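You operate a simulated robot arm through the tools that you are given. There is no shell and no other tool. Be economical: measure what you need, move in short steps, check, and stop when the job is done.

Carry out the task below with a simulated two-armed robot. There is one attempt and no reset: what you move stays moved.

TASK
Scrub the green crust off the white fitting base.
Fine: teal pull knob out first, in last; hold the base for pull and scrub; yellow brush, laid back. Set down upright: yellow brush. Where these are worked on the way, their far stop is far enough and under half their travel is too little: teal pull knob. What is to be rubbed or washed off counts as gone when no trace of it is left.

It is judged by the outcome, as a careful person would: the job done as asked, and still so three seconds after it is handed in. It fails if anything else is knocked over, pushed out of place, dropped, spilled or broken.

THE ROBOT
Two 7-joint arms with two-finger parallel grippers on one trunk, on a base that drives. Base frame: it is fixed to the floor where the robot stands at the start and does not move with it; the origin is under the middle of the robot, x ahead of it, y to its left, z up. Readings come in m, degrees, newtons and seconds.
The left shoulder is at the start at [0.069, 0.164, 1.145], the right one opposite. With the tool pointing down near the work surface each hand reaches from about 0.4 to 0.88 m from the robot's upright axis, wherever it stands, measured 20 degrees to its own side. Places, roughly: teal pull knob [0.5, 0.1, 0.9]. Payload 3.43 kg a hand.
The TCP of each hand is the grasp point between the finger pads, 0.034 m short of the fingertips. In the tool frame z runs along the fingers and y along their closing line. Largest opening 0.128 m; finger width 0.024, thickness 0.012; the body of the gripper, 0.048 by 0.13 m, starts 0.096 m behind the TCP.
Orientation is that of the tool frame in the base frame, as [roll, pitch, yaw] about the fixed x, y, z axes, in that order (R = Rz(yaw) Ry(pitch) Rx(roll)). With the fingers straight down and closing along the base's y, the tool's x points along the base's -x, its y along +y and its z along -z.

THE INTERFACE
- The arms move only by the tool nudge_tool. It takes "left_series", "right_series" or both (then of equal length, played together; a hand with none holds still); each is a list that holds one entry, the list of rows, each a list of 7 numbers: the shift along the tool's x, y, z in mm, then the turn, a rotation vector about the tool's x, y, z in rad, then the opening, from 0 (shut) to 1 (fully open). In form: [[[x, y, z, ax, ay, az, claw], ...]]. A call has 1 to 12 rows; each row is the pose to reach, as a shift and turn from the pose commanded when the call began, along the tool's axes at that moment. Each row takes 0.2 s and may step no farther than 0.05 m and 8.6 degrees from the row before; otherwise, or with a gripper value out of range, the whole call is refused. A pose out of reach is approached as far as the arm can. The call stops where the force on the tool passes 90 N (or 10 N more than at its start, if that is more) or the arm is blocked; 0.2 s more then pass. The fingers move at their own pace (about 0.153 m/s each) and stop on an object; they squeeze with about 38 N. The grip force told is the motor's: it shows also when the fingers shut on nothing. Time passes only in rows, and 0.2 s behind the last, so rows that repeat a pose let the fingers close. The reply holds the time, the measured pose of the TCP, the force on the tool along the base axes, the opening and the grip force, in the units named above and with some noise, with the torque about the TCP (base axes, N m) and any sound that the robot's microphone picked up.
- Cameras (640 x 400 px; columns grow to the right, rows downward): "scene" is now at [0.1353, 0.0033, 1.3701]; the picture's right is [0.03, -1.00, 0.00], its down [-0.61, -0.02, -0.80] and it looks along [0.79, 0.02, -0.61] (base axes); focal length 229 px, centre (320, 200). "left" rides on the left gripper at [0.076, 0.011, -0.16] in its tool frame; the picture's right is [-0.15, 0.99, 0.00], its down [-0.88, -0.13, -0.46] and it looks along [-0.45, -0.07, 0.89] (tool axes); focal length 234 px, centre (320, 200). "right" rides on the right gripper at [0.076, -0.011, -0.16] in its tool frame; the picture's right is [0.15, 0.99, 0.00], its down [-0.88, 0.13, -0.45] and it looks along [-0.45, 0.07, 0.89] (tool axes); focal length 234 px, centre (320, 200).
- grab_frame(camera): a new picture of that camera. It takes no simulated time.
- raise_lower(by): slides the trunk up (or, below 0, down) by that many m; the arms and the scene camera ride with it, the base frame stays. It gives what a move gives, with no picture.
- steer(legs): drives the robot by 1 to 6 legs, each [ahead, left, turn to the left] in m, m and degrees, along the robot's own axes; the way and the turn of a leg run together, so that a leg with both is an arc; at most 1.5 m and 180 degrees a leg. The arms and the cameras ride along, it lands a little off, and it stops where it bumps. It gives what a move gives.
- pan_tilt(pan, tilt): turns the head with the scene camera to pan (to the left, within 86 degrees either way) and tilt (down, from -29 to 69), counted from straight ahead of the robot. It gives what a move gives.
- pixel_to_xyz(camera, pixels): for up to 12 pixels [column, row] of the newest picture of that camera ("zoom" is the newest enlarged one), the place [x, y, z] in the base frame of the surface seen there, good to about 0.002 m. It takes no simulated time.
- enlarge(camera, box): a new picture of the part [left, top, right, bottom] of that camera's present view, enlarged. It takes no simulated time.
- close_job(): hands the job in; it is judged then, once.

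Work in short steps. Measure before you move; look again where a grasp or a placing could have gone wrong, and mend it. You have 80 turns and 58 pictures in all, those below and enlarged ones among them. Open the grippers and draw the arms clear of the work before you hand the job in, unless the task says otherwise; then end with one line.

The tools are called as a command line: name --argument value ..., lists and objects as JSON in quotes. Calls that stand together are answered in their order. nudge_tool: Moves the arms, as the interface text tells. Its arguments: {"type":"object","properties":{"left_series":{"type":"array"},"right_series":{"type":"array"}},"required":[]} The other tools are called the same way: raise_lower (by) slides the trunk up or down; steer (legs) drives the base; pan_tilt (pan, tilt) turns the head that bears the scene camera; grab_frame (camera) takes a picture; pixel_to_xyz (camera, pixels) gives the place of the surface under pixels of a picture; enlarge (camera, box) takes an enlarged picture of a part of a camera's view; close_job () hands the job in.

At the start:

```text
time: 0.0
left_position: [0.565, 0.2787, 1.1288]
left_tcp_rot: [-180.0, 0.1, -180.0]
left_wrist_force: [-0.2, -0.6, -0.7]
left_moment: [0.01, 0.01, 0.03]
left_opening: 0.1281
left_gripper_force: 0.0
right_position: [0.6669, -0.2619, 1.2203]
right_tcp_rot: [180.0, 0.1, 180.0]
right_wrist_force: [0.6, 0.6, 0.1]
right_moment: [-0.03, 0.02, -0.06]
right_opening: 0.128
right_gripper_force: 0.0
trunk travel left (down, up): [-0.625, 0.315]
robot x, y, heading: [0.0025, 0.0004, 0.0]
head pan, tilt: [1.6, 37.4]
```

scene: 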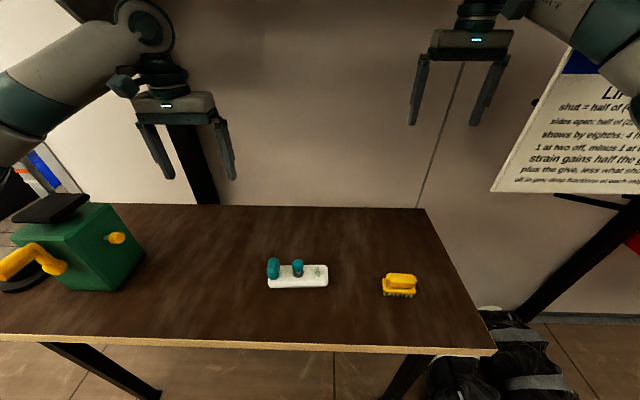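
right: 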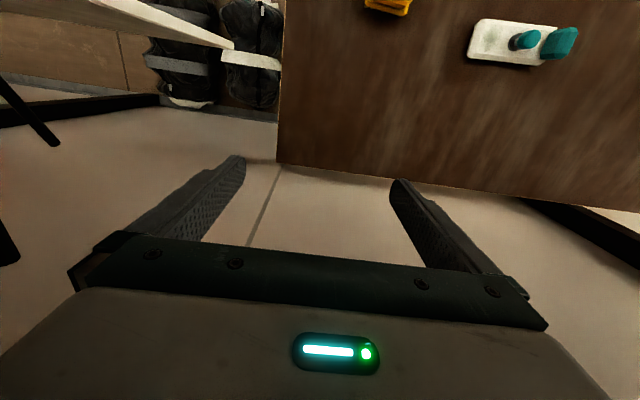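
left: 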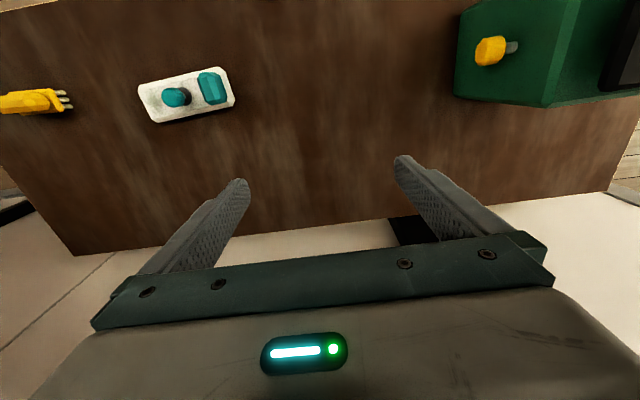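

The white base is at about (297,275) with teal parts at (273,267) and (298,267), and the brush is at (400,285). I'll enlarge these and the wall sheet.

enlarge --camera "scene" --box '[250, 245, 346, 305]'

enlarge --camera "scene" --box '[480, 50, 640, 200]'

enlarge --camera "scene" --box '[360, 255, 440, 305]'

```text
6.67 times, centred on (298, 275) of scene
```

zoom: 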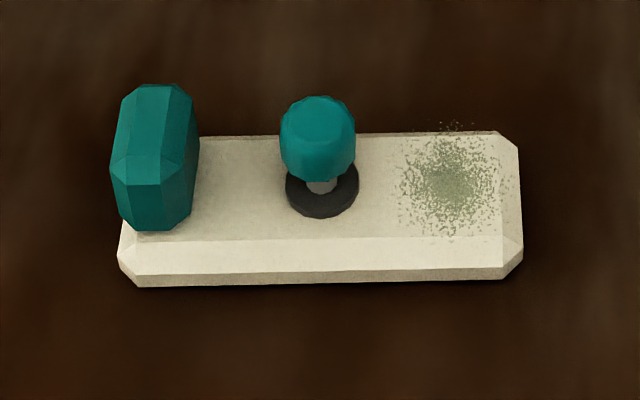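

```text
2.67 times, centred on (560, 125) of scene
```

zoom: 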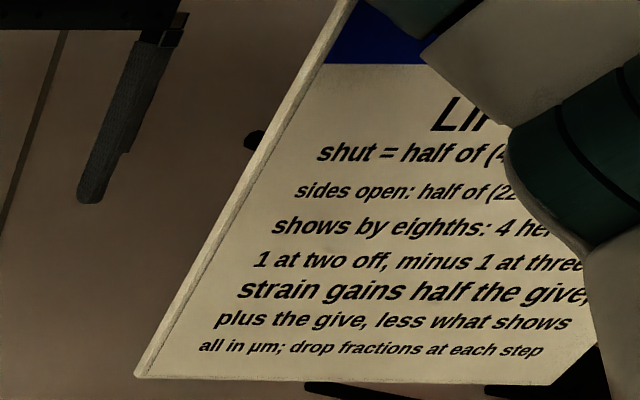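

```text
8.00 times, centred on (400, 280) of scene
```

zoom: 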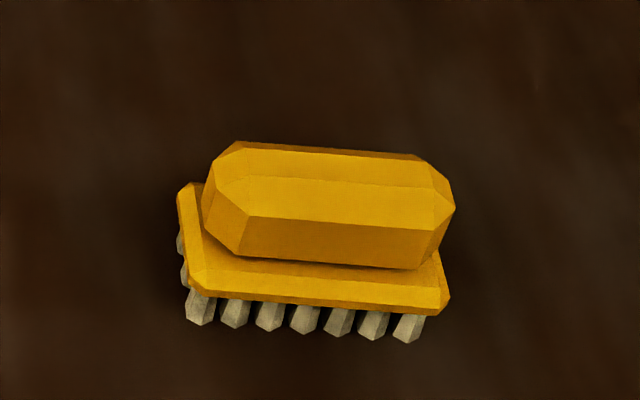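

Now I'll measure the fitting.

enlarge --camera "scene" --box '[250, 245, 346, 305]'

pixel_to_xyz --camera "zoom" --pixels '[[150, 95], [155, 130], [145, 155], [150, 200], [190, 150], [318, 110], [315, 150], [318, 185], [450, 185], [510, 265], [130, 265], [500, 140]]'

pixel_to_xyz --camera "scene" --pixels '[[390, 276], [414, 277], [390, 284], [413, 285], [402, 275], [402, 281], [385, 292], [415, 294], [330, 300], [298, 300]]'

pixel_to_xyz --camera "left" --pixels '[[207, 76], [220, 100], [205, 100], [200, 76], [218, 76], [175, 95], [163, 97], [187, 95], [140, 90], [160, 120], [233, 100], [225, 70]]'

```text
6.67 times, centred on (298, 275) of scene
```

zoom: 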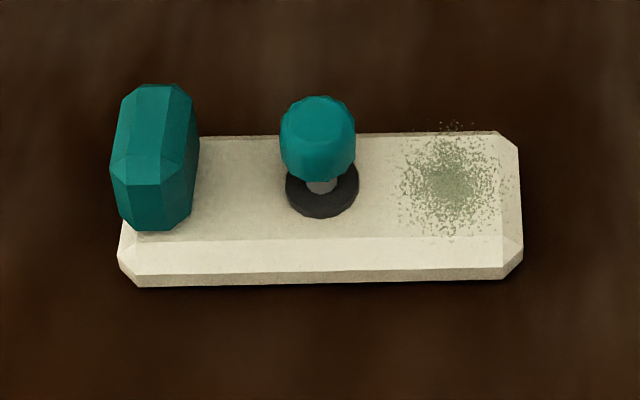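

```text
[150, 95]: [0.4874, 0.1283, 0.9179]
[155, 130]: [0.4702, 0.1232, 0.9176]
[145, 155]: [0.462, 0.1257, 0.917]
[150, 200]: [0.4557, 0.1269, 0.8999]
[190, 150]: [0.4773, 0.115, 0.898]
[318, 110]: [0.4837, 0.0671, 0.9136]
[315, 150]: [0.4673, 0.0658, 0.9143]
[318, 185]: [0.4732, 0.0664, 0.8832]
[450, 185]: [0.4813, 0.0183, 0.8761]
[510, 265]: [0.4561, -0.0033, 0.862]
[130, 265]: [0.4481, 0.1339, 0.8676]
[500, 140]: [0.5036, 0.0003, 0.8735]
```

```text
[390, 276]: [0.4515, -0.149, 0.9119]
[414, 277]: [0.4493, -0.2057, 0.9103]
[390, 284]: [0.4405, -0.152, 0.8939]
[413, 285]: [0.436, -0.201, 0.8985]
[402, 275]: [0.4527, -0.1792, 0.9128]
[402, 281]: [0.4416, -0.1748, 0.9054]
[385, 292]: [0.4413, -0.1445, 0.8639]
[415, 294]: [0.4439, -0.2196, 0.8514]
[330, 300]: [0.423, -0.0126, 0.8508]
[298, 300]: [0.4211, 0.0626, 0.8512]
```

```text
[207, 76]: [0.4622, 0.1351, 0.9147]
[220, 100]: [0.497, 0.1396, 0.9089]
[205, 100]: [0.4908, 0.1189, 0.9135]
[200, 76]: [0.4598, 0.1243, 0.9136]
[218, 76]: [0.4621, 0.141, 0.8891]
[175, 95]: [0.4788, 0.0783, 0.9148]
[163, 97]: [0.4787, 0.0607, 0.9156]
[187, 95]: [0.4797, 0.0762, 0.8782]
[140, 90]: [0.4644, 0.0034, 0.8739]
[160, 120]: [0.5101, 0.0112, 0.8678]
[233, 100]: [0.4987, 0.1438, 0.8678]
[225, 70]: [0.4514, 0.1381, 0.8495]
```

The handle (the base's grip) is centred near (0.478,0.129) with its top at 0.917. The knob is near (0.475,0.067) with its top at 0.9145, and the base top is at 0.875. The knob and handle are only 61 mm apart, so both hands should close along x. I'll turn both and bring them nearer.

nudge_tool --left_series '[[[8, -8, 9, 0, 0, 0.135, 0.8], [16, -16, 18, 0, 0, 0.271, 0.8], [24, -24, 27, 0, 0, 0.406, 0.8], [32, -32, 36, 0, 0, 0.542, 0.8], [40, -40, 45, 0, 0, 0.677, 0.8], [47, -48, 54, 0, 0, 0.813, 0.8], [55, -56, 63, 0, 0, 0.948, 0.8], [63, -64, 72, 0, 0, 1.084, 0.8], [71, -73, 81, 0, 0, 1.219, 0.8], [79, -81, 90, 0, 0, 1.355, 0.8], [87, -89, 99, 0, 0, 1.49, 0.8], [87, -89, 99, 0, 0, 1.49, 0.8]]]' --right_series '[[[17, 15, 15, 0, 0, -0.143, 0.8], [35, 29, 31, 0, 0, -0.286, 0.8], [52, 44, 46, 0, 0, -0.428, 0.8], [70, 59, 62, 0, 0, -0.571, 0.8], [87, 74, 77, 0, 0, -0.714, 0.8], [105, 88, 93, 0, 0, -0.857, 0.8], [122, 103, 108, 0, 0, -1.0, 0.8], [140, 118, 124, 0, 0, -1.142, 0.8], [157, 133, 139, 0, 0, -1.285, 0.8], [175, 147, 155, 0, 0, -1.428, 0.8], [192, 162, 170, 0, 0, -1.571, 0.8], [192, 162, 170, 0, 0, -1.571, 0.8]]]'

```text
time: 2.6
left_position: [0.4773, 0.1882, 1.0299]
left_tcp_rot: [-180.0, 0.1, 94.5]
left_wrist_force: [-0.4, -0.5, -0.1]
left_moment: [0.03, -0.01, -0.01]
left_opening: 0.1024
left_gripper_force: 0.0
right_position: [0.4631, -0.0947, 1.0487]
right_tcp_rot: [180.0, 0.0, -90.1]
right_wrist_force: [0.3, 0.0, 0.3]
right_moment: [-0.02, 0.0, -0.01]
right_opening: 0.1023
right_gripper_force: 0.1
right hand out of reach, approached as far as the arm can: row 11, 12
trunk travel left (down, up): [-0.625, 0.315]
robot x, y, heading: [0.0022, -0.0033, -0.2]
head pan, tilt: [1.6, 37.4]
```

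The right hand is near the edge of its reach this close in, so I'll back the robot off 0.1 m and shift a bit left.

steer --legs '[[-0.1, 0.04, 0]]'

grab_frame --camera "scene"

```text
time: 3.8
left_position: [0.3785, 0.229, 1.0298]
left_tcp_rot: [180.0, 0.0, 94.7]
left_wrist_force: [0.7, 0.1, 0.8]
left_moment: [0.02, -0.02, 0.01]
left_opening: 0.1021
left_gripper_force: 0.0
right_position: [0.3629, -0.0525, 1.0492]
right_tcp_rot: [-180.0, 0.0, -90.1]
right_wrist_force: [0.3, -1.0, 0.3]
right_moment: [-0.01, 0.0, 0.0]
right_opening: 0.1026
right_gripper_force: 0.0
trunk travel left (down, up): [-0.625, 0.315]
robot x, y, heading: [-0.0962, 0.0414, 0.1]
head pan, tilt: [1.6, 37.4]
```

```text
50 pictures are left
```

scene: 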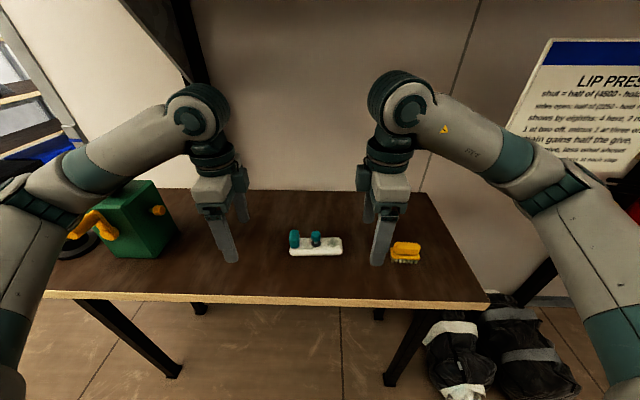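

I'll bring the left hand above the handle with its body tilted outward by 15°.

nudge_tool --left_series '[[[-17, 18, 11, 0, -0.052, 0, 0.8], [-35, 37, 22, 0, -0.105, 0, 0.8], [-52, 55, 33, 0, -0.157, 0, 0.8], [-70, 74, 44, 0, -0.209, 0, 0.8], [-87, 92, 55, 0, -0.262, 0, 0.8], [-87, 92, 55, 0, -0.262, 0, 0.8]]]'

enlarge --camera "scene" --box '[250, 170, 394, 260]'

grab_frame --camera "left"

```text
time: 5.2
left_position: [0.4754, 0.1494, 0.9781]
left_tcp_rot: [-179.9, 15.1, 94.7]
left_wrist_force: [0.7, 0.3, 0.0]
left_moment: [-0.01, -0.04, 0.02]
left_opening: 0.1025
left_gripper_force: 0.0
right_position: [0.3622, -0.0528, 1.0505]
right_tcp_rot: [-179.9, 0.0, -90.0]
right_wrist_force: [-0.2, 0.6, 0.6]
right_moment: [-0.01, 0.02, -0.01]
right_opening: 0.1025
right_gripper_force: 0.1
trunk travel left (down, up): [-0.625, 0.315]
robot x, y, heading: [-0.0989, 0.0378, 0.1]
head pan, tilt: [1.6, 37.4]
```

```text
4.44 times, centred on (322, 215) of scene
```

zoom: 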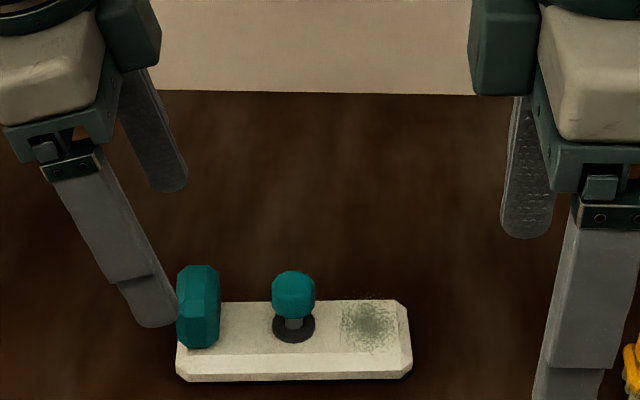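

```text
48 pictures are left
```

left: 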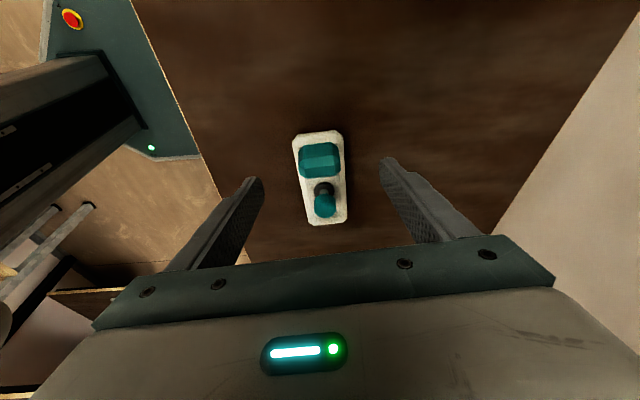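

I'll measure the handle and the knob from the left camera and the zoom.

pixel_to_xyz --camera "left" --pixels '[[320, 160], [304, 160], [336, 160], [320, 150], [320, 172], [325, 205], [318, 206], [333, 204], [297, 150], [345, 150]]'

pixel_to_xyz --camera "zoom" --pixels '[[202, 275], [202, 295], [182, 290], [215, 290], [293, 280], [280, 290], [310, 290], [345, 325], [395, 325], [370, 300], [370, 348], [293, 298]]'

```text
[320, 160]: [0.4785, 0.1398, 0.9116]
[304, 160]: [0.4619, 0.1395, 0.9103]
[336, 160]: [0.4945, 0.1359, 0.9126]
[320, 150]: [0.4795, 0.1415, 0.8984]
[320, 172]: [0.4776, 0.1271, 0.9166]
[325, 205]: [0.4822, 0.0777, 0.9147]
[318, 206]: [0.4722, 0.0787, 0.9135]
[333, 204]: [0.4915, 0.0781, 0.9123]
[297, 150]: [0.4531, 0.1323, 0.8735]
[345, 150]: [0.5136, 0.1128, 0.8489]
```

```text
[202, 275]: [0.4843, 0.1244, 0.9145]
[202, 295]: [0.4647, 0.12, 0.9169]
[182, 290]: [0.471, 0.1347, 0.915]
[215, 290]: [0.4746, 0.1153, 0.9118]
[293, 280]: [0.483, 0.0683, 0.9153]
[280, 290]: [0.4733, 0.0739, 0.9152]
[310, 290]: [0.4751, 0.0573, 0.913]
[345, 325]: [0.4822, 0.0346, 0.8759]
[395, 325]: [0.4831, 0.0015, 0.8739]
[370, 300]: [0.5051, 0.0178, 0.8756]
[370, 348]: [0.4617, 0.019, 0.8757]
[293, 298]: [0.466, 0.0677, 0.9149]
```

The handle centre of (0.478,0.128) is confirmed, so I'll lower the left hand 63 mm along the tool axis.

nudge_tool --left_series '[[[0, 1, 20, 0, 0, 0, 0.8], [0, 1, 40, 0, 0, 0, 0.7], [0, 1, 55, 0, 0, 0, 0.6], [0, 1, 63, 0, 0, 0, 0.6], [0, 1, 63, 0, 0, 0, 0.6]]]'

enlarge --camera "scene" --box '[250, 170, 394, 260]'

```text
time: 6.4
left_position: [0.479, 0.1359, 0.9151]
left_tcp_rot: [180.0, 15.0, 94.7]
left_wrist_force: [0.3, -0.6, -0.2]
left_moment: [-0.02, -0.01, -0.02]
left_opening: 0.077
left_gripper_force: 0.1
right_position: [0.3635, -0.0525, 1.0486]
right_tcp_rot: [-180.0, 0.0, -90.1]
right_wrist_force: [0.2, 0.7, -0.2]
right_moment: [0.01, -0.02, 0.02]
right_opening: 0.1023
right_gripper_force: 0.0
trunk travel left (down, up): [-0.625, 0.315]
robot x, y, heading: [-0.1006, 0.0402, 0.0]
head pan, tilt: [1.6, 37.4]
```

```text
4.44 times, centred on (322, 215) of scene
```

zoom: 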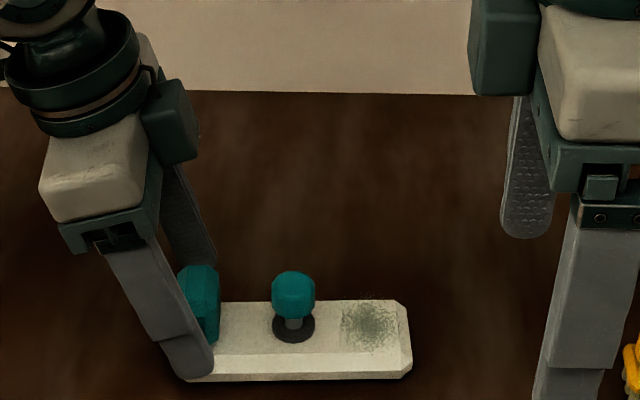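

The fingers straddle the handle with no contact force, so I'll close the left gripper.

nudge_tool --left_series '[[[0, -1, 0, 0, 0, 0, 0.4], [0, -1, 0, 0, 0, 0, 0.1], [0, -1, 0, 0, 0, 0, 0], [0, -1, 0, 0, 0, 0, 0]]]'

enlarge --camera "scene" --box '[250, 170, 394, 260]'

```text
time: 7.4
left_position: [0.4779, 0.1345, 0.9143]
left_tcp_rot: [179.9, 15.0, 94.7]
left_wrist_force: [-0.3, -0.4, -0.2]
left_moment: [-0.05, -0.05, -0.02]
left_opening: 0.0434
left_gripper_force: 38.1
right_position: [0.3639, -0.0526, 1.0501]
right_tcp_rot: [-179.9, 0.0, -90.0]
right_wrist_force: [0.7, 0.3, 0.1]
right_moment: [-0.01, -0.01, 0.0]
right_opening: 0.1025
right_gripper_force: 0.1
trunk travel left (down, up): [-0.625, 0.315]
robot x, y, heading: [-0.0984, 0.041, -0.2]
head pan, tilt: [1.6, 37.4]
```

```text
4.44 times, centred on (322, 215) of scene
```

zoom: 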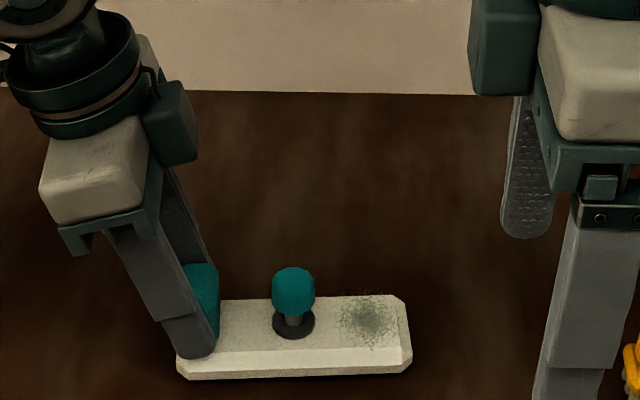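

The left grips the handle at 38 N. I'll recheck the knob place, then bring the right hand above it with a 10° outward tilt.

pixel_to_xyz --camera "zoom" --pixels '[[293, 275], [293, 292], [275, 287], [312, 287], [293, 310], [293, 335], [280, 325]]'

nudge_tool --right_series '[[[-15, -19, 14, 0, -0.029, 0, 0.6], [-37, -38, 28, 0, -0.058, 0, 0.6], [-55, -57, 42, 0, -0.087, 0, 0.6], [-74, -76, 57, 0, -0.117, 0, 0.6], [-92, -95, 71, 0, -0.146, 0, 0.6], [-110, -114, 85, 0, -0.175, 0, 0.6], [-110, -114, 85, 0, -0.175, 0, 0.6]]]'

enlarge --camera "scene" --box '[250, 170, 394, 260]'

grab_frame --camera "right"

```text
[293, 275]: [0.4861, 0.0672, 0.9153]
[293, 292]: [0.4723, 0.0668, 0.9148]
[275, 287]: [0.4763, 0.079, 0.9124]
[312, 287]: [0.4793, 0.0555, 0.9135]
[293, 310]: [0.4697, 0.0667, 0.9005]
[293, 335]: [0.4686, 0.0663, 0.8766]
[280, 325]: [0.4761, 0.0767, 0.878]
```

```text
time: 9.0
left_position: [0.4764, 0.1364, 0.9143]
left_tcp_rot: [179.9, 15.0, 94.7]
left_wrist_force: [-0.7, 0.2, 0.7]
left_moment: [0.02, -0.16, -0.04]
left_opening: 0.0433
left_gripper_force: 38.2
right_position: [0.3935, 0.0519, 0.9546]
right_tcp_rot: [-175.0, 12.5, -90.7]
right_wrist_force: [-0.3, 0.6, -1.0]
right_moment: [-0.03, -0.04, -0.04]
right_opening: 0.077
right_gripper_force: 0.1
right hand out of reach, approached as far as the arm can: row 1, 2, 3, 4, 5, 6, 7
trunk travel left (down, up): [-0.625, 0.315]
robot x, y, heading: [-0.1009, 0.0411, 0.1]
head pan, tilt: [1.6, 37.4]
```

```text
4.44 times, centred on (322, 215) of scene
```

zoom: 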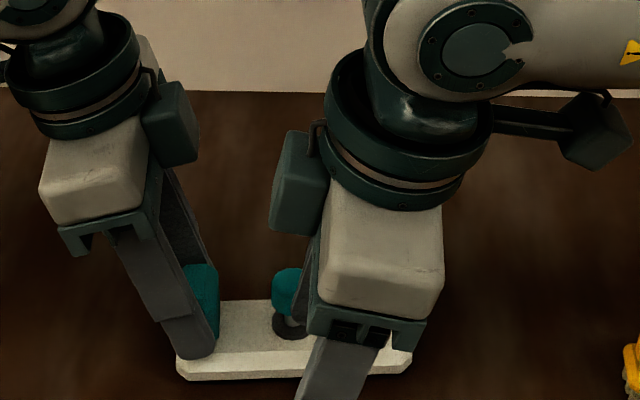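

```text
44 pictures are left
```

right: 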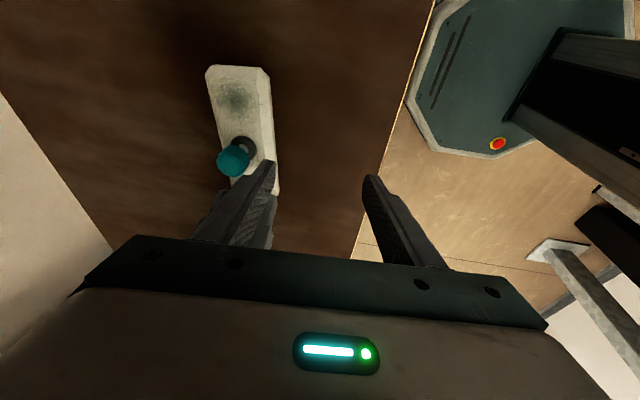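

The right hand seems to be at a joint limit at this yaw, stuck at (0.394,0.052). I'll raise it and turn it back about 35°. The knob is round, so a diagonal grasp works.

nudge_tool --right_series '[[[0, 0, -35, 0, 0, 0, 0.6], [0, 0, -35, 0, 0, 0.12, 0.6], [0, 0, -35, 0, 0, 0.24, 0.6], [0, 0, -35, 0, 0, 0.36, 0.6], [0, 0, -35, 0, 0, 0.48, 0.6], [0, 0, -35, 0, 0, 0.6, 0.6], [0, 0, -35, 0, 0, 0.6, 0.6]]]'

```text
time: 10.6
left_position: [0.4781, 0.1343, 0.9149]
left_tcp_rot: [-180.0, 15.1, 94.7]
left_wrist_force: [-0.6, -1.1, 0.4]
left_moment: [-0.04, -0.1, -0.05]
left_opening: 0.0434
left_gripper_force: 38.1
right_position: [0.3884, 0.0424, 0.9894]
right_tcp_rot: [176.6, 13.1, -125.9]
right_wrist_force: [1.0, 1.0, 0.0]
right_moment: [0.01, -0.05, 0.01]
right_opening: 0.0771
right_gripper_force: 0.0
trunk travel left (down, up): [-0.625, 0.315]
robot x, y, heading: [-0.1032, 0.0408, 0.1]
head pan, tilt: [1.6, 37.4]
```

The turn worked and the new lean is away from the left hand. I'll move along the base to 50 mm back from the knob along the tool axis.

nudge_tool --right_series '[[[-13, -16, 7, 0, 0, 0, 0.5], [-25, -32, 15, 0, 0, 0, 0.4], [-38, -48, 22, 0, 0, 0, 0.36], [-51, -65, 30, 0, 0, 0, 0.36], [-51, -65, 30, 0, 0, 0, 0.36]]]'

grab_frame --camera "right"

enlarge --camera "scene" --box '[250, 170, 394, 260]'

```text
time: 11.8
left_position: [0.478, 0.1346, 0.9151]
left_tcp_rot: [-180.0, 15.0, 94.7]
left_wrist_force: [0.1, -0.3, 1.4]
left_moment: [0.09, -0.05, -0.01]
left_opening: 0.0436
left_gripper_force: 37.7
right_position: [0.4723, 0.0536, 0.9706]
right_tcp_rot: [176.6, 13.1, -125.8]
right_wrist_force: [0.1, 0.1, 0.2]
right_moment: [-0.04, 0.03, 0.0]
right_opening: 0.0458
right_gripper_force: 0.0
trunk travel left (down, up): [-0.625, 0.315]
robot x, y, heading: [-0.0954, 0.041, -0.0]
head pan, tilt: [1.6, 37.4]
```

```text
43 pictures are left
```

right: 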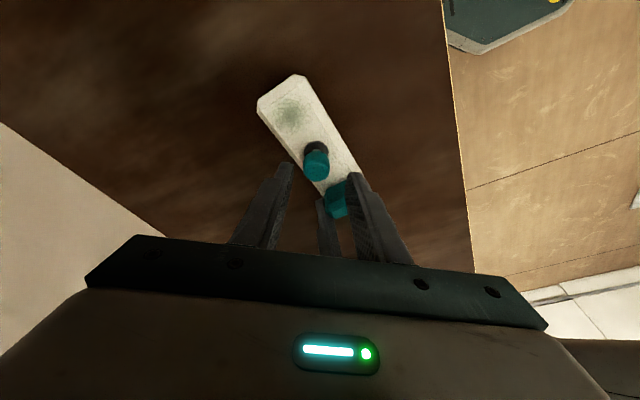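

```text
4.44 times, centred on (322, 215) of scene
```

zoom: 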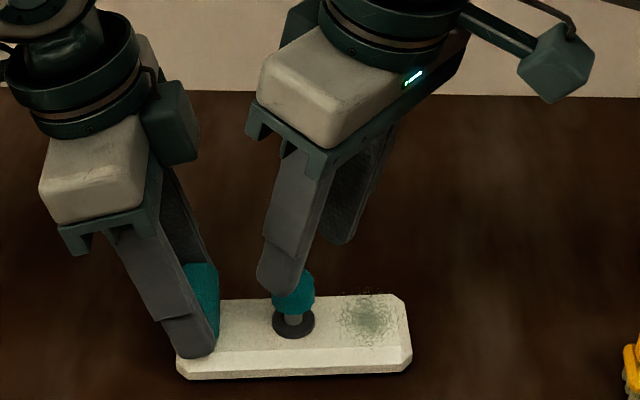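

The knob lies between the fingers, so I'll go down 52 mm along the tool and check the force.

nudge_tool --right_series '[[[1, -1, 18, 0, 0, 0, 0.36], [1, -1, 34, 0, 0, 0, 0.36], [1, -1, 45, 0, 0, 0, 0.36], [1, -1, 52, 0, 0, 0, 0.36], [1, -1, 52, 0, 0, 0, 0.36]]]'

enlarge --camera "scene" --box '[250, 170, 394, 260]'

enlarge --camera "right" --box '[240, 60, 400, 260]'

```text
time: 13.0
left_position: [0.4773, 0.1359, 0.9142]
left_tcp_rot: [-180.0, 15.1, 94.7]
left_wrist_force: [0.2, 0.0, 1.0]
left_moment: [0.16, -0.13, 0.0]
left_opening: 0.0437
left_gripper_force: 38.6
right_position: [0.4787, 0.0615, 0.9185]
right_tcp_rot: [176.7, 13.1, -125.9]
right_wrist_force: [-0.4, 0.0, -1.4]
right_moment: [-0.01, -0.03, 0.05]
right_opening: 0.0463
right_gripper_force: 0.0
trunk travel left (down, up): [-0.625, 0.315]
robot x, y, heading: [-0.0976, 0.0418, 0.3]
head pan, tilt: [1.6, 37.4]
```

```text
4.44 times, centred on (322, 215) of scene
```

zoom: 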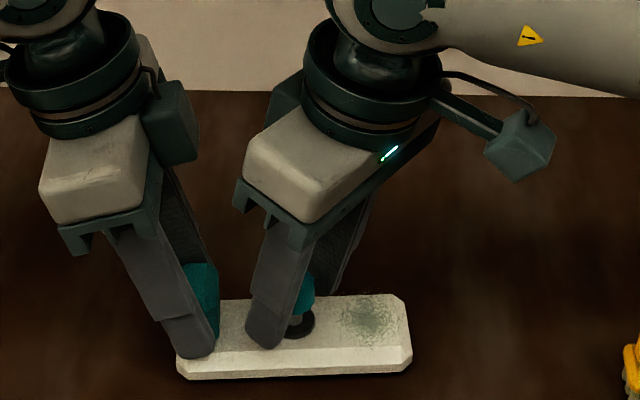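

```text
2.00 times, centred on (320, 160) of right
```

zoom: 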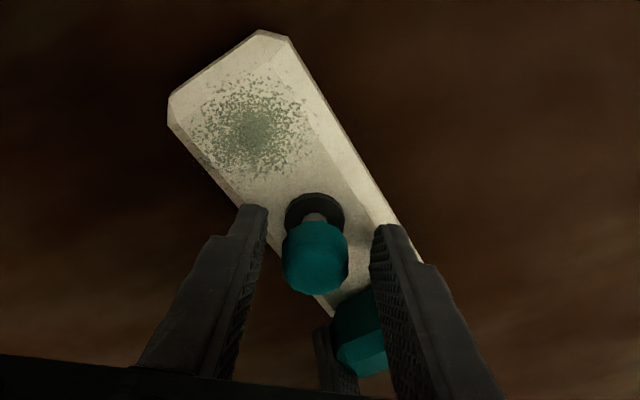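

The knob is centred between the pads, so I'll close the right hand on it.

nudge_tool --right_series '[[[0, 0, 0, 0, 0, 0, 0.2], [0, 0, 0, 0, 0, 0, 0.05], [0, 0, 0, 0, 0, 0, 0], [0, 0, 0, 0, 0, 0, 0]]]'

```text
time: 14.0
left_position: [0.4777, 0.1342, 0.9134]
left_tcp_rot: [-179.9, 15.0, 94.7]
left_wrist_force: [-12.2, 6.7, 7.0]
left_moment: [-0.09, 0.31, -0.22]
left_opening: 0.0432
left_gripper_force: 38.1
right_position: [0.4797, 0.0624, 0.9201]
right_tcp_rot: [176.8, 13.1, -125.8]
right_wrist_force: [12.6, -6.7, -2.0]
right_moment: [-0.79, -0.69, -0.45]
right_opening: 0.0285
right_gripper_force: 38.1
trunk travel left (down, up): [-0.625, 0.315]
robot x, y, heading: [-0.1009, 0.0424, 0.2]
head pan, tilt: [1.6, 37.4]
```

It's gripped at opening 0.0285, with a small sideways bias that I'll ease by 1.5 mm. Then I'll pull straight up 12 mm.

nudge_tool --right_series '[[[0, -1.5, 0, 0, 0, 0, 0], [-0.7, -1.3, -2.9, 0, 0, 0, 0], [-1.4, -1.2, -5.8, 0, 0, 0, 0], [-2, -1, -8.7, 0, 0, 0, 0], [-2.7, -0.8, -11.7, 0, 0, 0, 0]]]'

enlarge --camera "scene" --box '[250, 170, 394, 260]'

```text
time: 15.2
left_position: [0.4775, 0.1345, 0.9145]
left_tcp_rot: [-180.0, 15.0, 94.7]
left_wrist_force: [-12.7, 1.9, 7.1]
left_moment: [0.53, 0.34, -0.48]
left_opening: 0.0433
left_gripper_force: 37.7
right_position: [0.4798, 0.0607, 0.9319]
right_tcp_rot: [176.7, 13.1, -125.8]
right_wrist_force: [11.7, -0.1, -2.1]
right_moment: [-0.74, -0.64, -0.39]
right_opening: 0.0284
right_gripper_force: 38.0
trunk travel left (down, up): [-0.625, 0.315]
robot x, y, heading: [-0.0986, 0.0385, -0.1]
head pan, tilt: [1.6, 37.4]
```

```text
4.44 times, centred on (322, 215) of scene
```

zoom: 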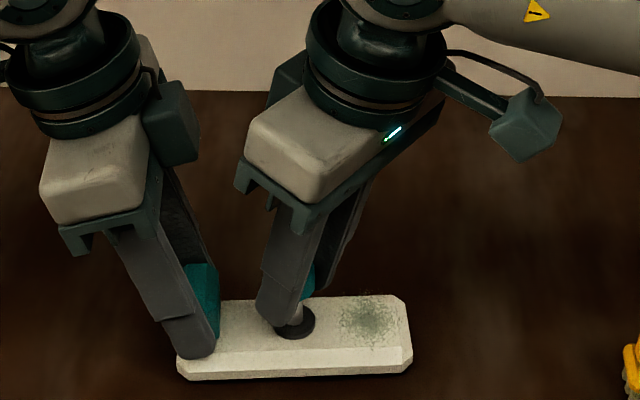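

The shaft is extending with little force, so I'll keep pulling toward the far stop.

nudge_tool --right_series '[[[-1.8, -1.4, -2.9, 0, 0, 0, 0], [-2.5, -1.3, -5.8, 0, 0, 0, 0], [-3.1, -1.1, -8.7, 0, 0, 0, 0], [-3.8, -0.9, -11.7, 0, 0, 0, 0], [-4.5, -0.7, -14.6, 0, 0, 0, 0]]]'

enlarge --camera "scene" --box '[250, 170, 394, 260]'

```text
time: 16.4
left_position: [0.4789, 0.1354, 0.9139]
left_tcp_rot: [-180.0, 15.0, 94.8]
left_wrist_force: [-0.4, 3.5, 18.6]
left_moment: [-0.74, 0.29, 0.33]
left_opening: 0.0436
left_gripper_force: 38.5
right_position: [0.4809, 0.0601, 0.9463]
right_tcp_rot: [176.6, 13.1, -125.8]
right_wrist_force: [-0.4, -2.6, -21.0]
right_moment: [-0.77, -0.31, -0.33]
right_opening: 0.0286
right_gripper_force: 38.1
trunk travel left (down, up): [-0.625, 0.315]
robot x, y, heading: [-0.0987, 0.0416, 0.0]
head pan, tilt: [1.6, 37.4]
```

```text
4.44 times, centred on (322, 215) of scene
```

zoom: 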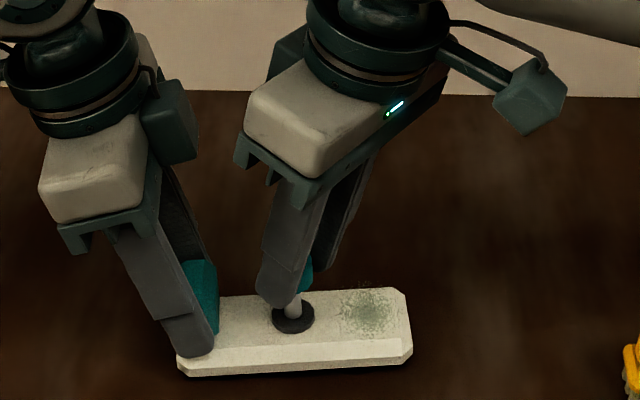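

The force has risen to 21 N, so it's at the far stop after about 25 mm of travel. I'll ease 2 mm, release, and back out along the tool axis.

nudge_tool --right_series '[[[0.5, 0, 2, 0, 0, 0, 0], [0.5, 0, 2, 0, 0, 0, 0.2], [0.5, 0, 2, 0, 0, 0, 0.36], [0.5, 0, 2, 0, 0, 0, 0.36], [0.5, 0, -15, 0, 0, 0, 0.36], [0.5, 0, -40, 0, 0, 0, 0.36], [0.5, 0, -65, 0, 0, 0, 0.4]]]'

enlarge --camera "scene" --box '[250, 170, 394, 260]'

```text
time: 18.0
left_position: [0.4777, 0.1346, 0.9146]
left_tcp_rot: [180.0, 15.0, 94.7]
left_wrist_force: [-0.7, -0.4, -2.1]
left_moment: [0.15, 0.01, 0.0]
left_opening: 0.0439
left_gripper_force: 37.5
right_position: [0.4736, 0.0475, 1.0104]
right_tcp_rot: [176.7, 13.0, -125.9]
right_wrist_force: [0.2, 0.2, -0.5]
right_moment: [0.04, -0.05, 0.03]
right_opening: 0.051
right_gripper_force: 0.1
trunk travel left (down, up): [-0.625, 0.315]
robot x, y, heading: [-0.099, 0.0432, 0.3]
head pan, tilt: [1.6, 37.4]
```

```text
4.44 times, centred on (322, 215) of scene
```

zoom: 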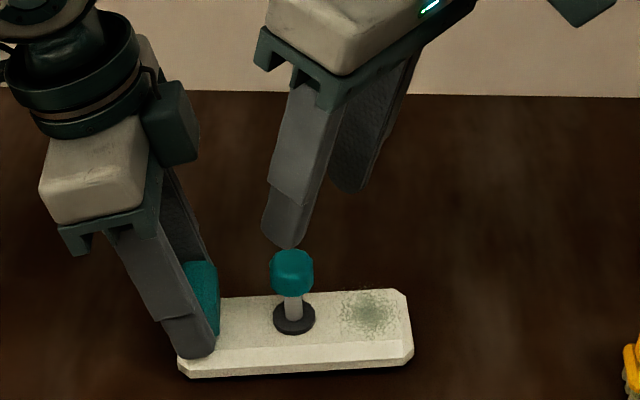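

The knob stands about 25 mm out and the base is still held. I'll take the right hand up and over to the brush, levelling the tilt on the way.

nudge_tool --right_series '[[[23, -14, -8, 0.007, 0.029, 0, 0.5], [47, -28, -15, 0.015, 0.057, 0, 0.5], [70, -43, -23, 0.022, 0.086, 0, 0.5], [93, -57, -30, 0.029, 0.115, 0, 0.5], [116, -71, -38, 0.036, 0.143, 0, 0.5], [140, -85, -45, 0.044, 0.172, 0, 0.5], [163, -99, -53, 0.051, 0.2, 0, 0.5], [186, -114, -60, 0.058, 0.229, 0, 0.5], [186, -114, -60, 0.058, 0.229, 0, 0.5]]]'

```text
time: 20.0
left_position: [0.4793, 0.1356, 0.9138]
left_tcp_rot: [-180.0, 15.0, 94.7]
left_wrist_force: [-0.2, 0.5, -2.5]
left_moment: [0.09, -0.01, 0.02]
left_opening: 0.0437
left_gripper_force: 37.7
right_position: [0.4576, -0.1817, 1.0189]
right_tcp_rot: [-179.9, 0.0, -125.5]
right_wrist_force: [-0.3, 0.0, 0.1]
right_moment: [0.0, -0.02, 0.02]
right_opening: 0.064
right_gripper_force: 0.1
trunk travel left (down, up): [-0.625, 0.315]
robot x, y, heading: [-0.1021, 0.0396, 0.1]
head pan, tilt: [1.6, 37.4]
```

Now I'll turn to yaw −92° so the fingers close across the brush handle.

nudge_tool --right_series '[[[0, 0, 0, 0, 0, -0.116, 0.5], [0, 0, 0, 0, 0, -0.232, 0.5], [0, 0, 0, 0, 0, -0.348, 0.5], [0, 0, 0, 0, 0, -0.464, 0.5], [0, 0, 0, 0, 0, -0.58, 0.5], [0, 0, 0, 0, 0, -0.58, 0.5]]]'

grab_frame --camera "right"

enlarge --camera "scene" --box '[350, 190, 446, 275]'

```text
time: 21.4
left_position: [0.4794, 0.1397, 0.9131]
left_tcp_rot: [-179.8, 15.3, 94.8]
left_wrist_force: [-0.5, -0.1, 2.6]
left_moment: [0.0, -0.01, -0.02]
left_opening: 0.0436
left_gripper_force: 37.9
right_position: [0.3782, -0.1431, 0.9912]
right_tcp_rot: [-177.4, -0.9, -102.6]
right_wrist_force: [0.8, 0.7, -1.8]
right_moment: [-0.09, 0.06, 0.01]
right_opening: 0.0639
right_gripper_force: 0.1
right hand out of reach, approached as far as the arm can: row 2, 3, 4, 5, 6
trunk travel left (down, up): [-0.625, 0.315]
robot x, y, heading: [-0.0971, 0.0381, -0.2]
head pan, tilt: [1.6, 37.4]
```

```text
36 pictures are left
```

right: 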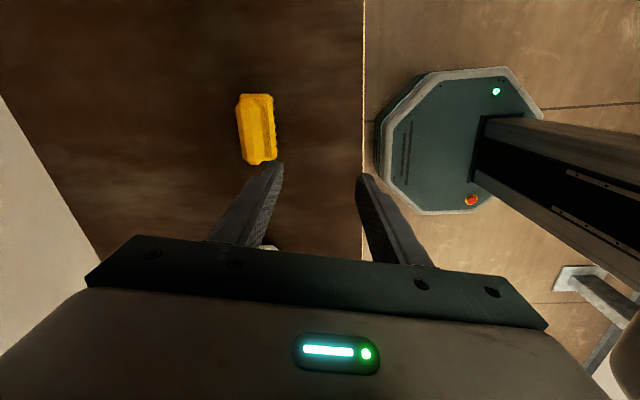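

```text
4.71 times, centred on (398, 232) of scene
```

zoom: 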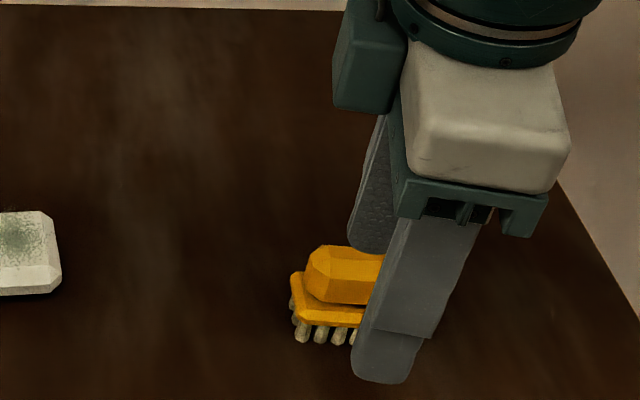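

The −92° yaw is out of range for the right wrist, so I'll swing the other way toward +88°, with the camera on the other side. I'll raise the hand first and do it in two calls.

nudge_tool --right_series '[[[2, -9, -20, 0, 0, 0.14, 0.5], [4, -18, -30, 0, 0, 0.28, 0.5], [6, -27, -40, 0, 0, 0.42, 0.5], [8, -36, -40, 0, 0, 0.56, 0.5], [10, -45, -40, 0, 0, 0.7, 0.5], [12, -54, -40, 0, 0, 0.84, 0.5], [14, -63, -40, 0, 0, 0.98, 0.5], [15, -72, -40, 0, 0, 1.12, 0.5], [17, -83, -40, 0, 0, 1.26, 0.5], [17, -83, -40, 0, 0, 1.4, 0.5], [17, -83, -40, 0, 0, 1.54, 0.5], [17, -83, -40, 0, 0, 1.68, 0.5]]]'

```text
time: 24.0
left_position: [0.4785, 0.1347, 0.9139]
left_tcp_rot: [-180.0, 14.9, 94.8]
left_wrist_force: [0.2, 0.1, -3.1]
left_moment: [0.12, -0.01, 0.04]
left_opening: 0.0432
left_gripper_force: 37.8
right_position: [0.4538, -0.1859, 1.0322]
right_tcp_rot: [-179.7, 2.8, 160.9]
right_wrist_force: [0.7, 0.3, 0.0]
right_moment: [0.02, 0.01, 0.02]
right_opening: 0.0637
right_gripper_force: 0.1
trunk travel left (down, up): [-0.625, 0.315]
robot x, y, heading: [-0.0978, 0.038, -0.1]
head pan, tilt: [1.6, 37.4]
```

The small tilt needs removing first, then I'll finish the swing.

nudge_tool --right_series '[[[0, 0, 0, 0, 0.049, 0, 0.5], [0, 0, 0, 0, 0.049, 0, 0.5]]]'

nudge_tool --right_series '[[[0, 0, 0, 0, 0, 0.14, 0.5], [0, 0, 0, 0, 0, 0.28, 0.5], [0, 0, 0, 0, 0, 0.42, 0.5], [0, 0, 0, 0, 0, 0.56, 0.5], [0, 0, 0, 0, 0, 0.7, 0.5], [0, 0, 0, 0, 0, 0.84, 0.5], [0, 0, 0, 0, 0, 0.98, 0.5], [0, 0, 0, 0, 0, 1.12, 0.5], [0, 0, 0, 0, 0, 1.26, 0.5], [0, 0, 0, 0, 0, 1.274, 0.5]]]'

grab_frame --camera "right"

enlarge --camera "scene" --box '[350, 190, 446, 275]'

```text
time: 24.6
left_position: [0.4785, 0.1344, 0.9144]
left_tcp_rot: [180.0, 15.0, 94.7]
left_wrist_force: [-0.7, -0.2, -2.2]
left_moment: [0.15, 0.03, -0.03]
left_opening: 0.0432
left_gripper_force: 38.1
right_position: [0.4529, -0.1848, 1.0328]
right_tcp_rot: [-179.6, -0.1, 161.0]
right_wrist_force: [-0.6, 1.2, -0.6]
right_moment: [-0.01, -0.01, 0.0]
right_opening: 0.0641
right_gripper_force: 0.1
trunk travel left (down, up): [-0.625, 0.315]
robot x, y, heading: [-0.1019, 0.0398, 0.1]
head pan, tilt: [1.6, 37.4]
```

```text
time: 26.8
left_position: [0.4798, 0.135, 0.9149]
left_tcp_rot: [180.0, 14.9, 94.7]
left_wrist_force: [1.4, 0.4, -1.3]
left_moment: [0.15, -0.01, -0.02]
left_opening: 0.0431
left_gripper_force: 38.3
right_position: [0.452, -0.1844, 1.0317]
right_tcp_rot: [-179.7, 0.3, 87.9]
right_wrist_force: [-0.2, 0.1, -0.1]
right_moment: [0.01, -0.03, 0.0]
right_opening: 0.0642
right_gripper_force: 0.0
trunk travel left (down, up): [-0.625, 0.315]
robot x, y, heading: [-0.098, 0.0395, 0.1]
head pan, tilt: [1.6, 37.4]
```

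```text
34 pictures are left
```

right: 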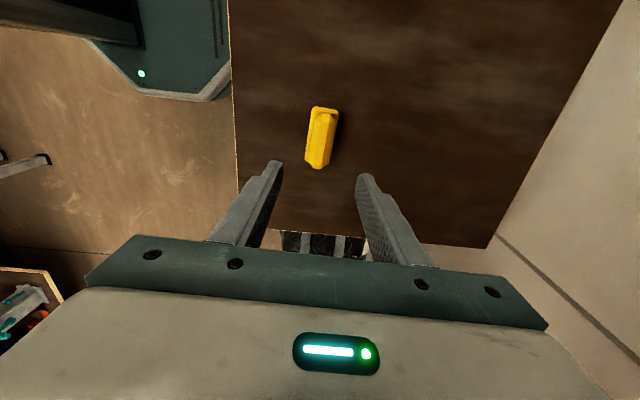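

```text
4.71 times, centred on (398, 232) of scene
```

zoom: 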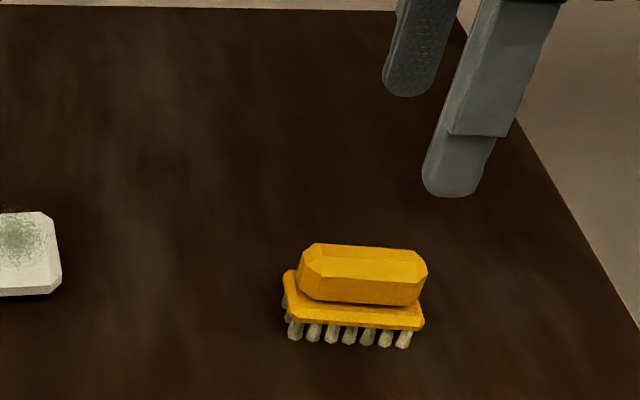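

The turn reached +88° and there's a clear view of the brush. I'll measure its handle and board.

pixel_to_xyz --camera "zoom" --pixels '[[325, 248], [400, 255], [320, 275], [405, 283], [362, 265], [362, 295], [362, 314], [290, 310], [420, 325], [288, 280], [305, 312], [350, 370]]'

pixel_to_xyz --camera "right" --pixels '[[327, 112], [320, 160], [322, 135], [315, 135], [330, 135], [308, 155], [335, 120], [312, 115], [309, 145]]'

```text
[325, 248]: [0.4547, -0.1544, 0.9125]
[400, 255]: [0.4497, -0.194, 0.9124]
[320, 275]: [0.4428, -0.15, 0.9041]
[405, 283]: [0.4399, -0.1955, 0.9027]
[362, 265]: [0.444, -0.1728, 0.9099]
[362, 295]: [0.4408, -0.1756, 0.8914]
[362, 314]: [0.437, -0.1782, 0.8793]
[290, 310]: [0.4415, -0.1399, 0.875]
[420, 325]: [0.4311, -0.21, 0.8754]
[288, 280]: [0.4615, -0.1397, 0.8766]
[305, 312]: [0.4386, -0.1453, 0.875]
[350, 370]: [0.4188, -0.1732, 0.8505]
```

```text
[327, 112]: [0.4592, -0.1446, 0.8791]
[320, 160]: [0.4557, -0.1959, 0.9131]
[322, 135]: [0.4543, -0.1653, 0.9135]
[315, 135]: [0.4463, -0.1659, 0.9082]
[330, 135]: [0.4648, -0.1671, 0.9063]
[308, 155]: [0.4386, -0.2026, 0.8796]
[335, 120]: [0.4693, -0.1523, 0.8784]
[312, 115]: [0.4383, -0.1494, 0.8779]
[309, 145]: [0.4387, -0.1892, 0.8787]
```

The handle is centred at (0.4545,−0.175), top 0.913, and the board top is at 0.879. I'll descend to TCP z≈0.917.

nudge_tool --right_series '[[[9, 2, 35, 0, 0, 0, 0.5], [9, 2, 70, 0, 0, 0, 0.5], [9, 2, 95, 0, 0, 0, 0.5], [9, 2, 108, 0, 0, 0, 0.5], [9, 2, 114, 0, 0, 0, 0.5], [9, 2, 114, 0, 0, 0, 0.5]]]'

enlarge --camera "right" --box '[240, 60, 400, 260]'

enlarge --camera "scene" --box '[350, 190, 446, 275]'

```text
time: 28.2
left_position: [0.4793, 0.1361, 0.9139]
left_tcp_rot: [-179.9, 15.0, 94.7]
left_wrist_force: [-0.3, 0.4, -2.2]
left_moment: [0.13, 0.01, 0.01]
left_opening: 0.0432
left_gripper_force: 37.9
right_position: [0.4562, -0.176, 0.9177]
right_tcp_rot: [-179.8, 0.2, 88.0]
right_wrist_force: [0.0, 0.4, -0.5]
right_moment: [-0.02, -0.01, -0.01]
right_opening: 0.0639
right_gripper_force: 0.1
trunk travel left (down, up): [-0.625, 0.315]
robot x, y, heading: [-0.0984, 0.0408, 0.3]
head pan, tilt: [1.6, 37.4]
```

```text
2.00 times, centred on (320, 160) of right
```

zoom: 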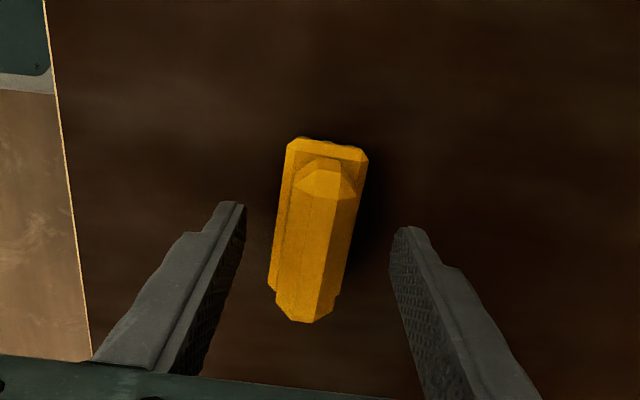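

```text
4.71 times, centred on (398, 232) of scene
```

zoom: 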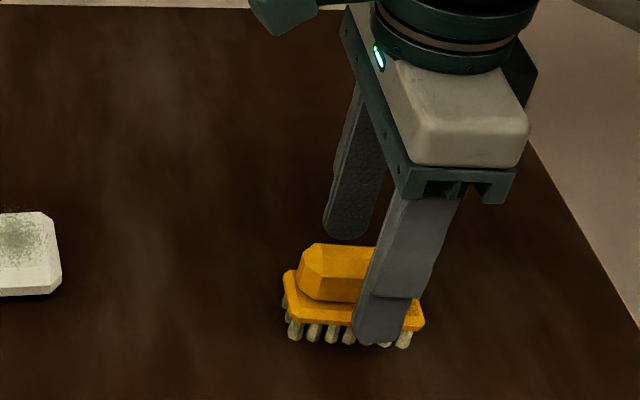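

It's aligned, so I'll close on the brush handle.

nudge_tool --right_series '[[[0, -1, 0, 0, 0, 0, 0.3], [0, -1, 0, 0, 0, 0, 0.15], [0, -1, 0, 0, 0, 0, 0], [0, -1, 0, 0, 0, 0, 0]]]'

```text
time: 29.2
left_position: [0.479, 0.1353, 0.9145]
left_tcp_rot: [180.0, 15.0, 94.7]
left_wrist_force: [-0.1, -1.2, -2.5]
left_moment: [0.12, 0.0, 0.0]
left_opening: 0.0431
left_gripper_force: 37.3
right_position: [0.4535, -0.1766, 0.9183]
right_tcp_rot: [-179.7, 0.3, 88.0]
right_wrist_force: [-1.0, 0.3, -0.1]
right_moment: [-0.05, -0.02, -0.01]
right_opening: 0.0238
right_gripper_force: 37.9
trunk travel left (down, up): [-0.625, 0.315]
robot x, y, heading: [-0.0981, 0.0403, -0.0]
head pan, tilt: [1.6, 37.4]
```

The brush is gripped (24 mm), and I note its resting TCP of (0.4545,−0.1765,0.918), yaw 88. I'll lift it and swing it 97° on the way to the crust.

nudge_tool --right_series '[[[0, 0, -30, 0, 0, 0, 0], [0, 0, -60, 0, 0, -0.14, 0], [10, 2, -82, 0, 0, -0.28, 0], [26, 5, -82, 0, 0, -0.42, 0], [42, 8, -82, 0, 0, -0.56, 0], [58, 11, -82, 0, 0, -0.7, 0], [74, 13, -82, 0, 0, -0.84, 0], [90, 16, -82, 0, 0, -0.98, 0], [106, 19, -82, 0, 0, -1.12, 0], [122, 21, -82, 0, 0, -1.26, 0], [138, 23, -82, 0, 0, -1.4, 0], [148, 24, -82, 0, 0, -1.54, 0]]]'

nudge_tool --right_series '[[[0, 0, 0, 0, 0, -0.14, 0], [0, 0, 0, 0, 0, -0.148, 0]]]'

enlarge --camera "scene" --box '[250, 170, 394, 260]'

grab_frame --camera "right"

```text
time: 31.8
left_position: [0.4782, 0.1345, 0.9134]
left_tcp_rot: [-180.0, 15.1, 94.8]
left_wrist_force: [0.5, -0.1, -2.2]
left_moment: [0.16, 0.02, 0.02]
left_opening: 0.0436
left_gripper_force: 38.0
right_position: [0.4833, -0.0286, 1.0008]
right_tcp_rot: [-179.6, -0.2, 176.3]
right_wrist_force: [-1.0, 0.2, -0.7]
right_moment: [-0.05, -0.01, 0.02]
right_opening: 0.0239
right_gripper_force: 38.1
trunk travel left (down, up): [-0.625, 0.315]
robot x, y, heading: [-0.0996, 0.0363, 0.0]
head pan, tilt: [1.6, 37.4]
```

```text
time: 32.4
left_position: [0.4792, 0.1343, 0.9142]
left_tcp_rot: [-180.0, 14.9, 94.6]
left_wrist_force: [-0.6, 0.6, -1.7]
left_moment: [0.15, 0.02, 0.0]
left_opening: 0.0435
left_gripper_force: 38.4
right_position: [0.4841, -0.0287, 1.0002]
right_tcp_rot: [-179.7, -0.1, -175.2]
right_wrist_force: [-0.5, 0.1, -0.6]
right_moment: [-0.02, -0.03, 0.0]
right_opening: 0.0239
right_gripper_force: 38.3
trunk travel left (down, up): [-0.625, 0.315]
robot x, y, heading: [-0.0983, 0.0421, 0.3]
head pan, tilt: [1.6, 37.4]
```

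```text
4.44 times, centred on (322, 215) of scene
```

zoom: 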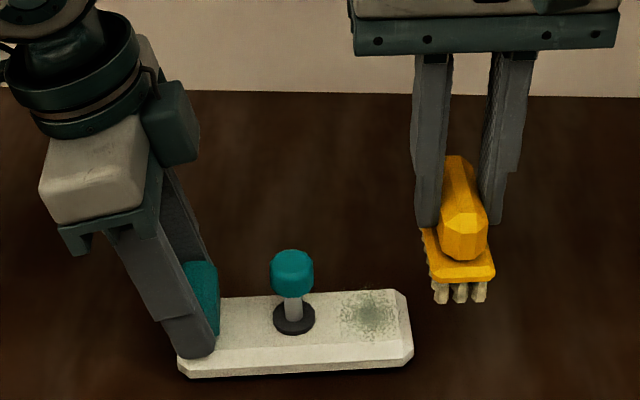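

```text
29 pictures are left
```

right: 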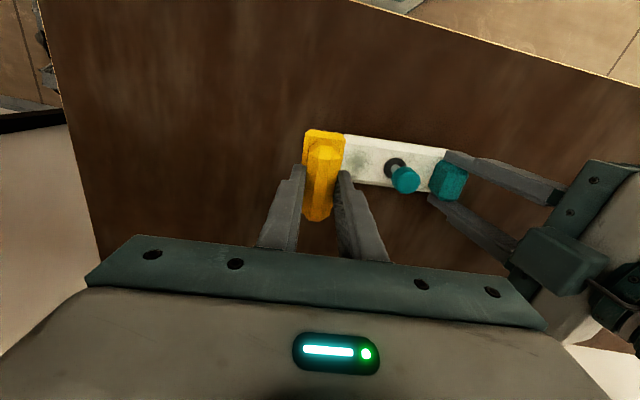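

The brush is aligned with the base's width. I'll measure the crust's extent and the base top now.

pixel_to_xyz --camera "zoom" --pixels '[[240, 320], [345, 315], [370, 315], [397, 315], [370, 295], [370, 338], [400, 345], [240, 345], [292, 260], [292, 275], [460, 215], [465, 268]]'

enlarge --camera "right" --box '[280, 110, 480, 235]'

```text
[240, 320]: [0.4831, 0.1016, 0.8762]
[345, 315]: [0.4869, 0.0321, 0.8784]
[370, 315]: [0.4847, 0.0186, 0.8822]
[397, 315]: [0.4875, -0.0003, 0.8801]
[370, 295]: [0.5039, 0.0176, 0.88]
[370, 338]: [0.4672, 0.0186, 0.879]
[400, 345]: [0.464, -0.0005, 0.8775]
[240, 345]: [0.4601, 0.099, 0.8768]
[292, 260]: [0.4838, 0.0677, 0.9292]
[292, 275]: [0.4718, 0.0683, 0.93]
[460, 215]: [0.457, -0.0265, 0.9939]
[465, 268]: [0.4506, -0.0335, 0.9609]
```

```text
3.20 times, centred on (380, 172) of right
```

zoom: 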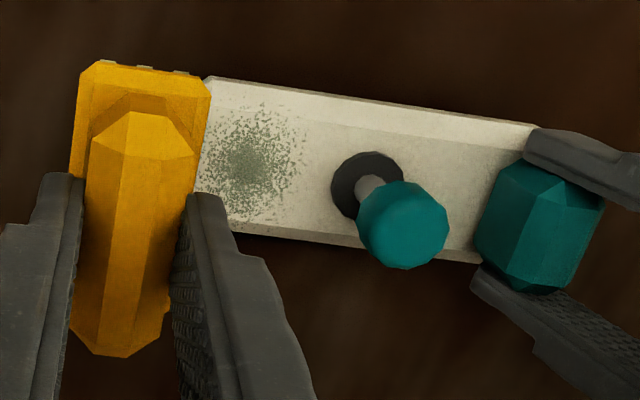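

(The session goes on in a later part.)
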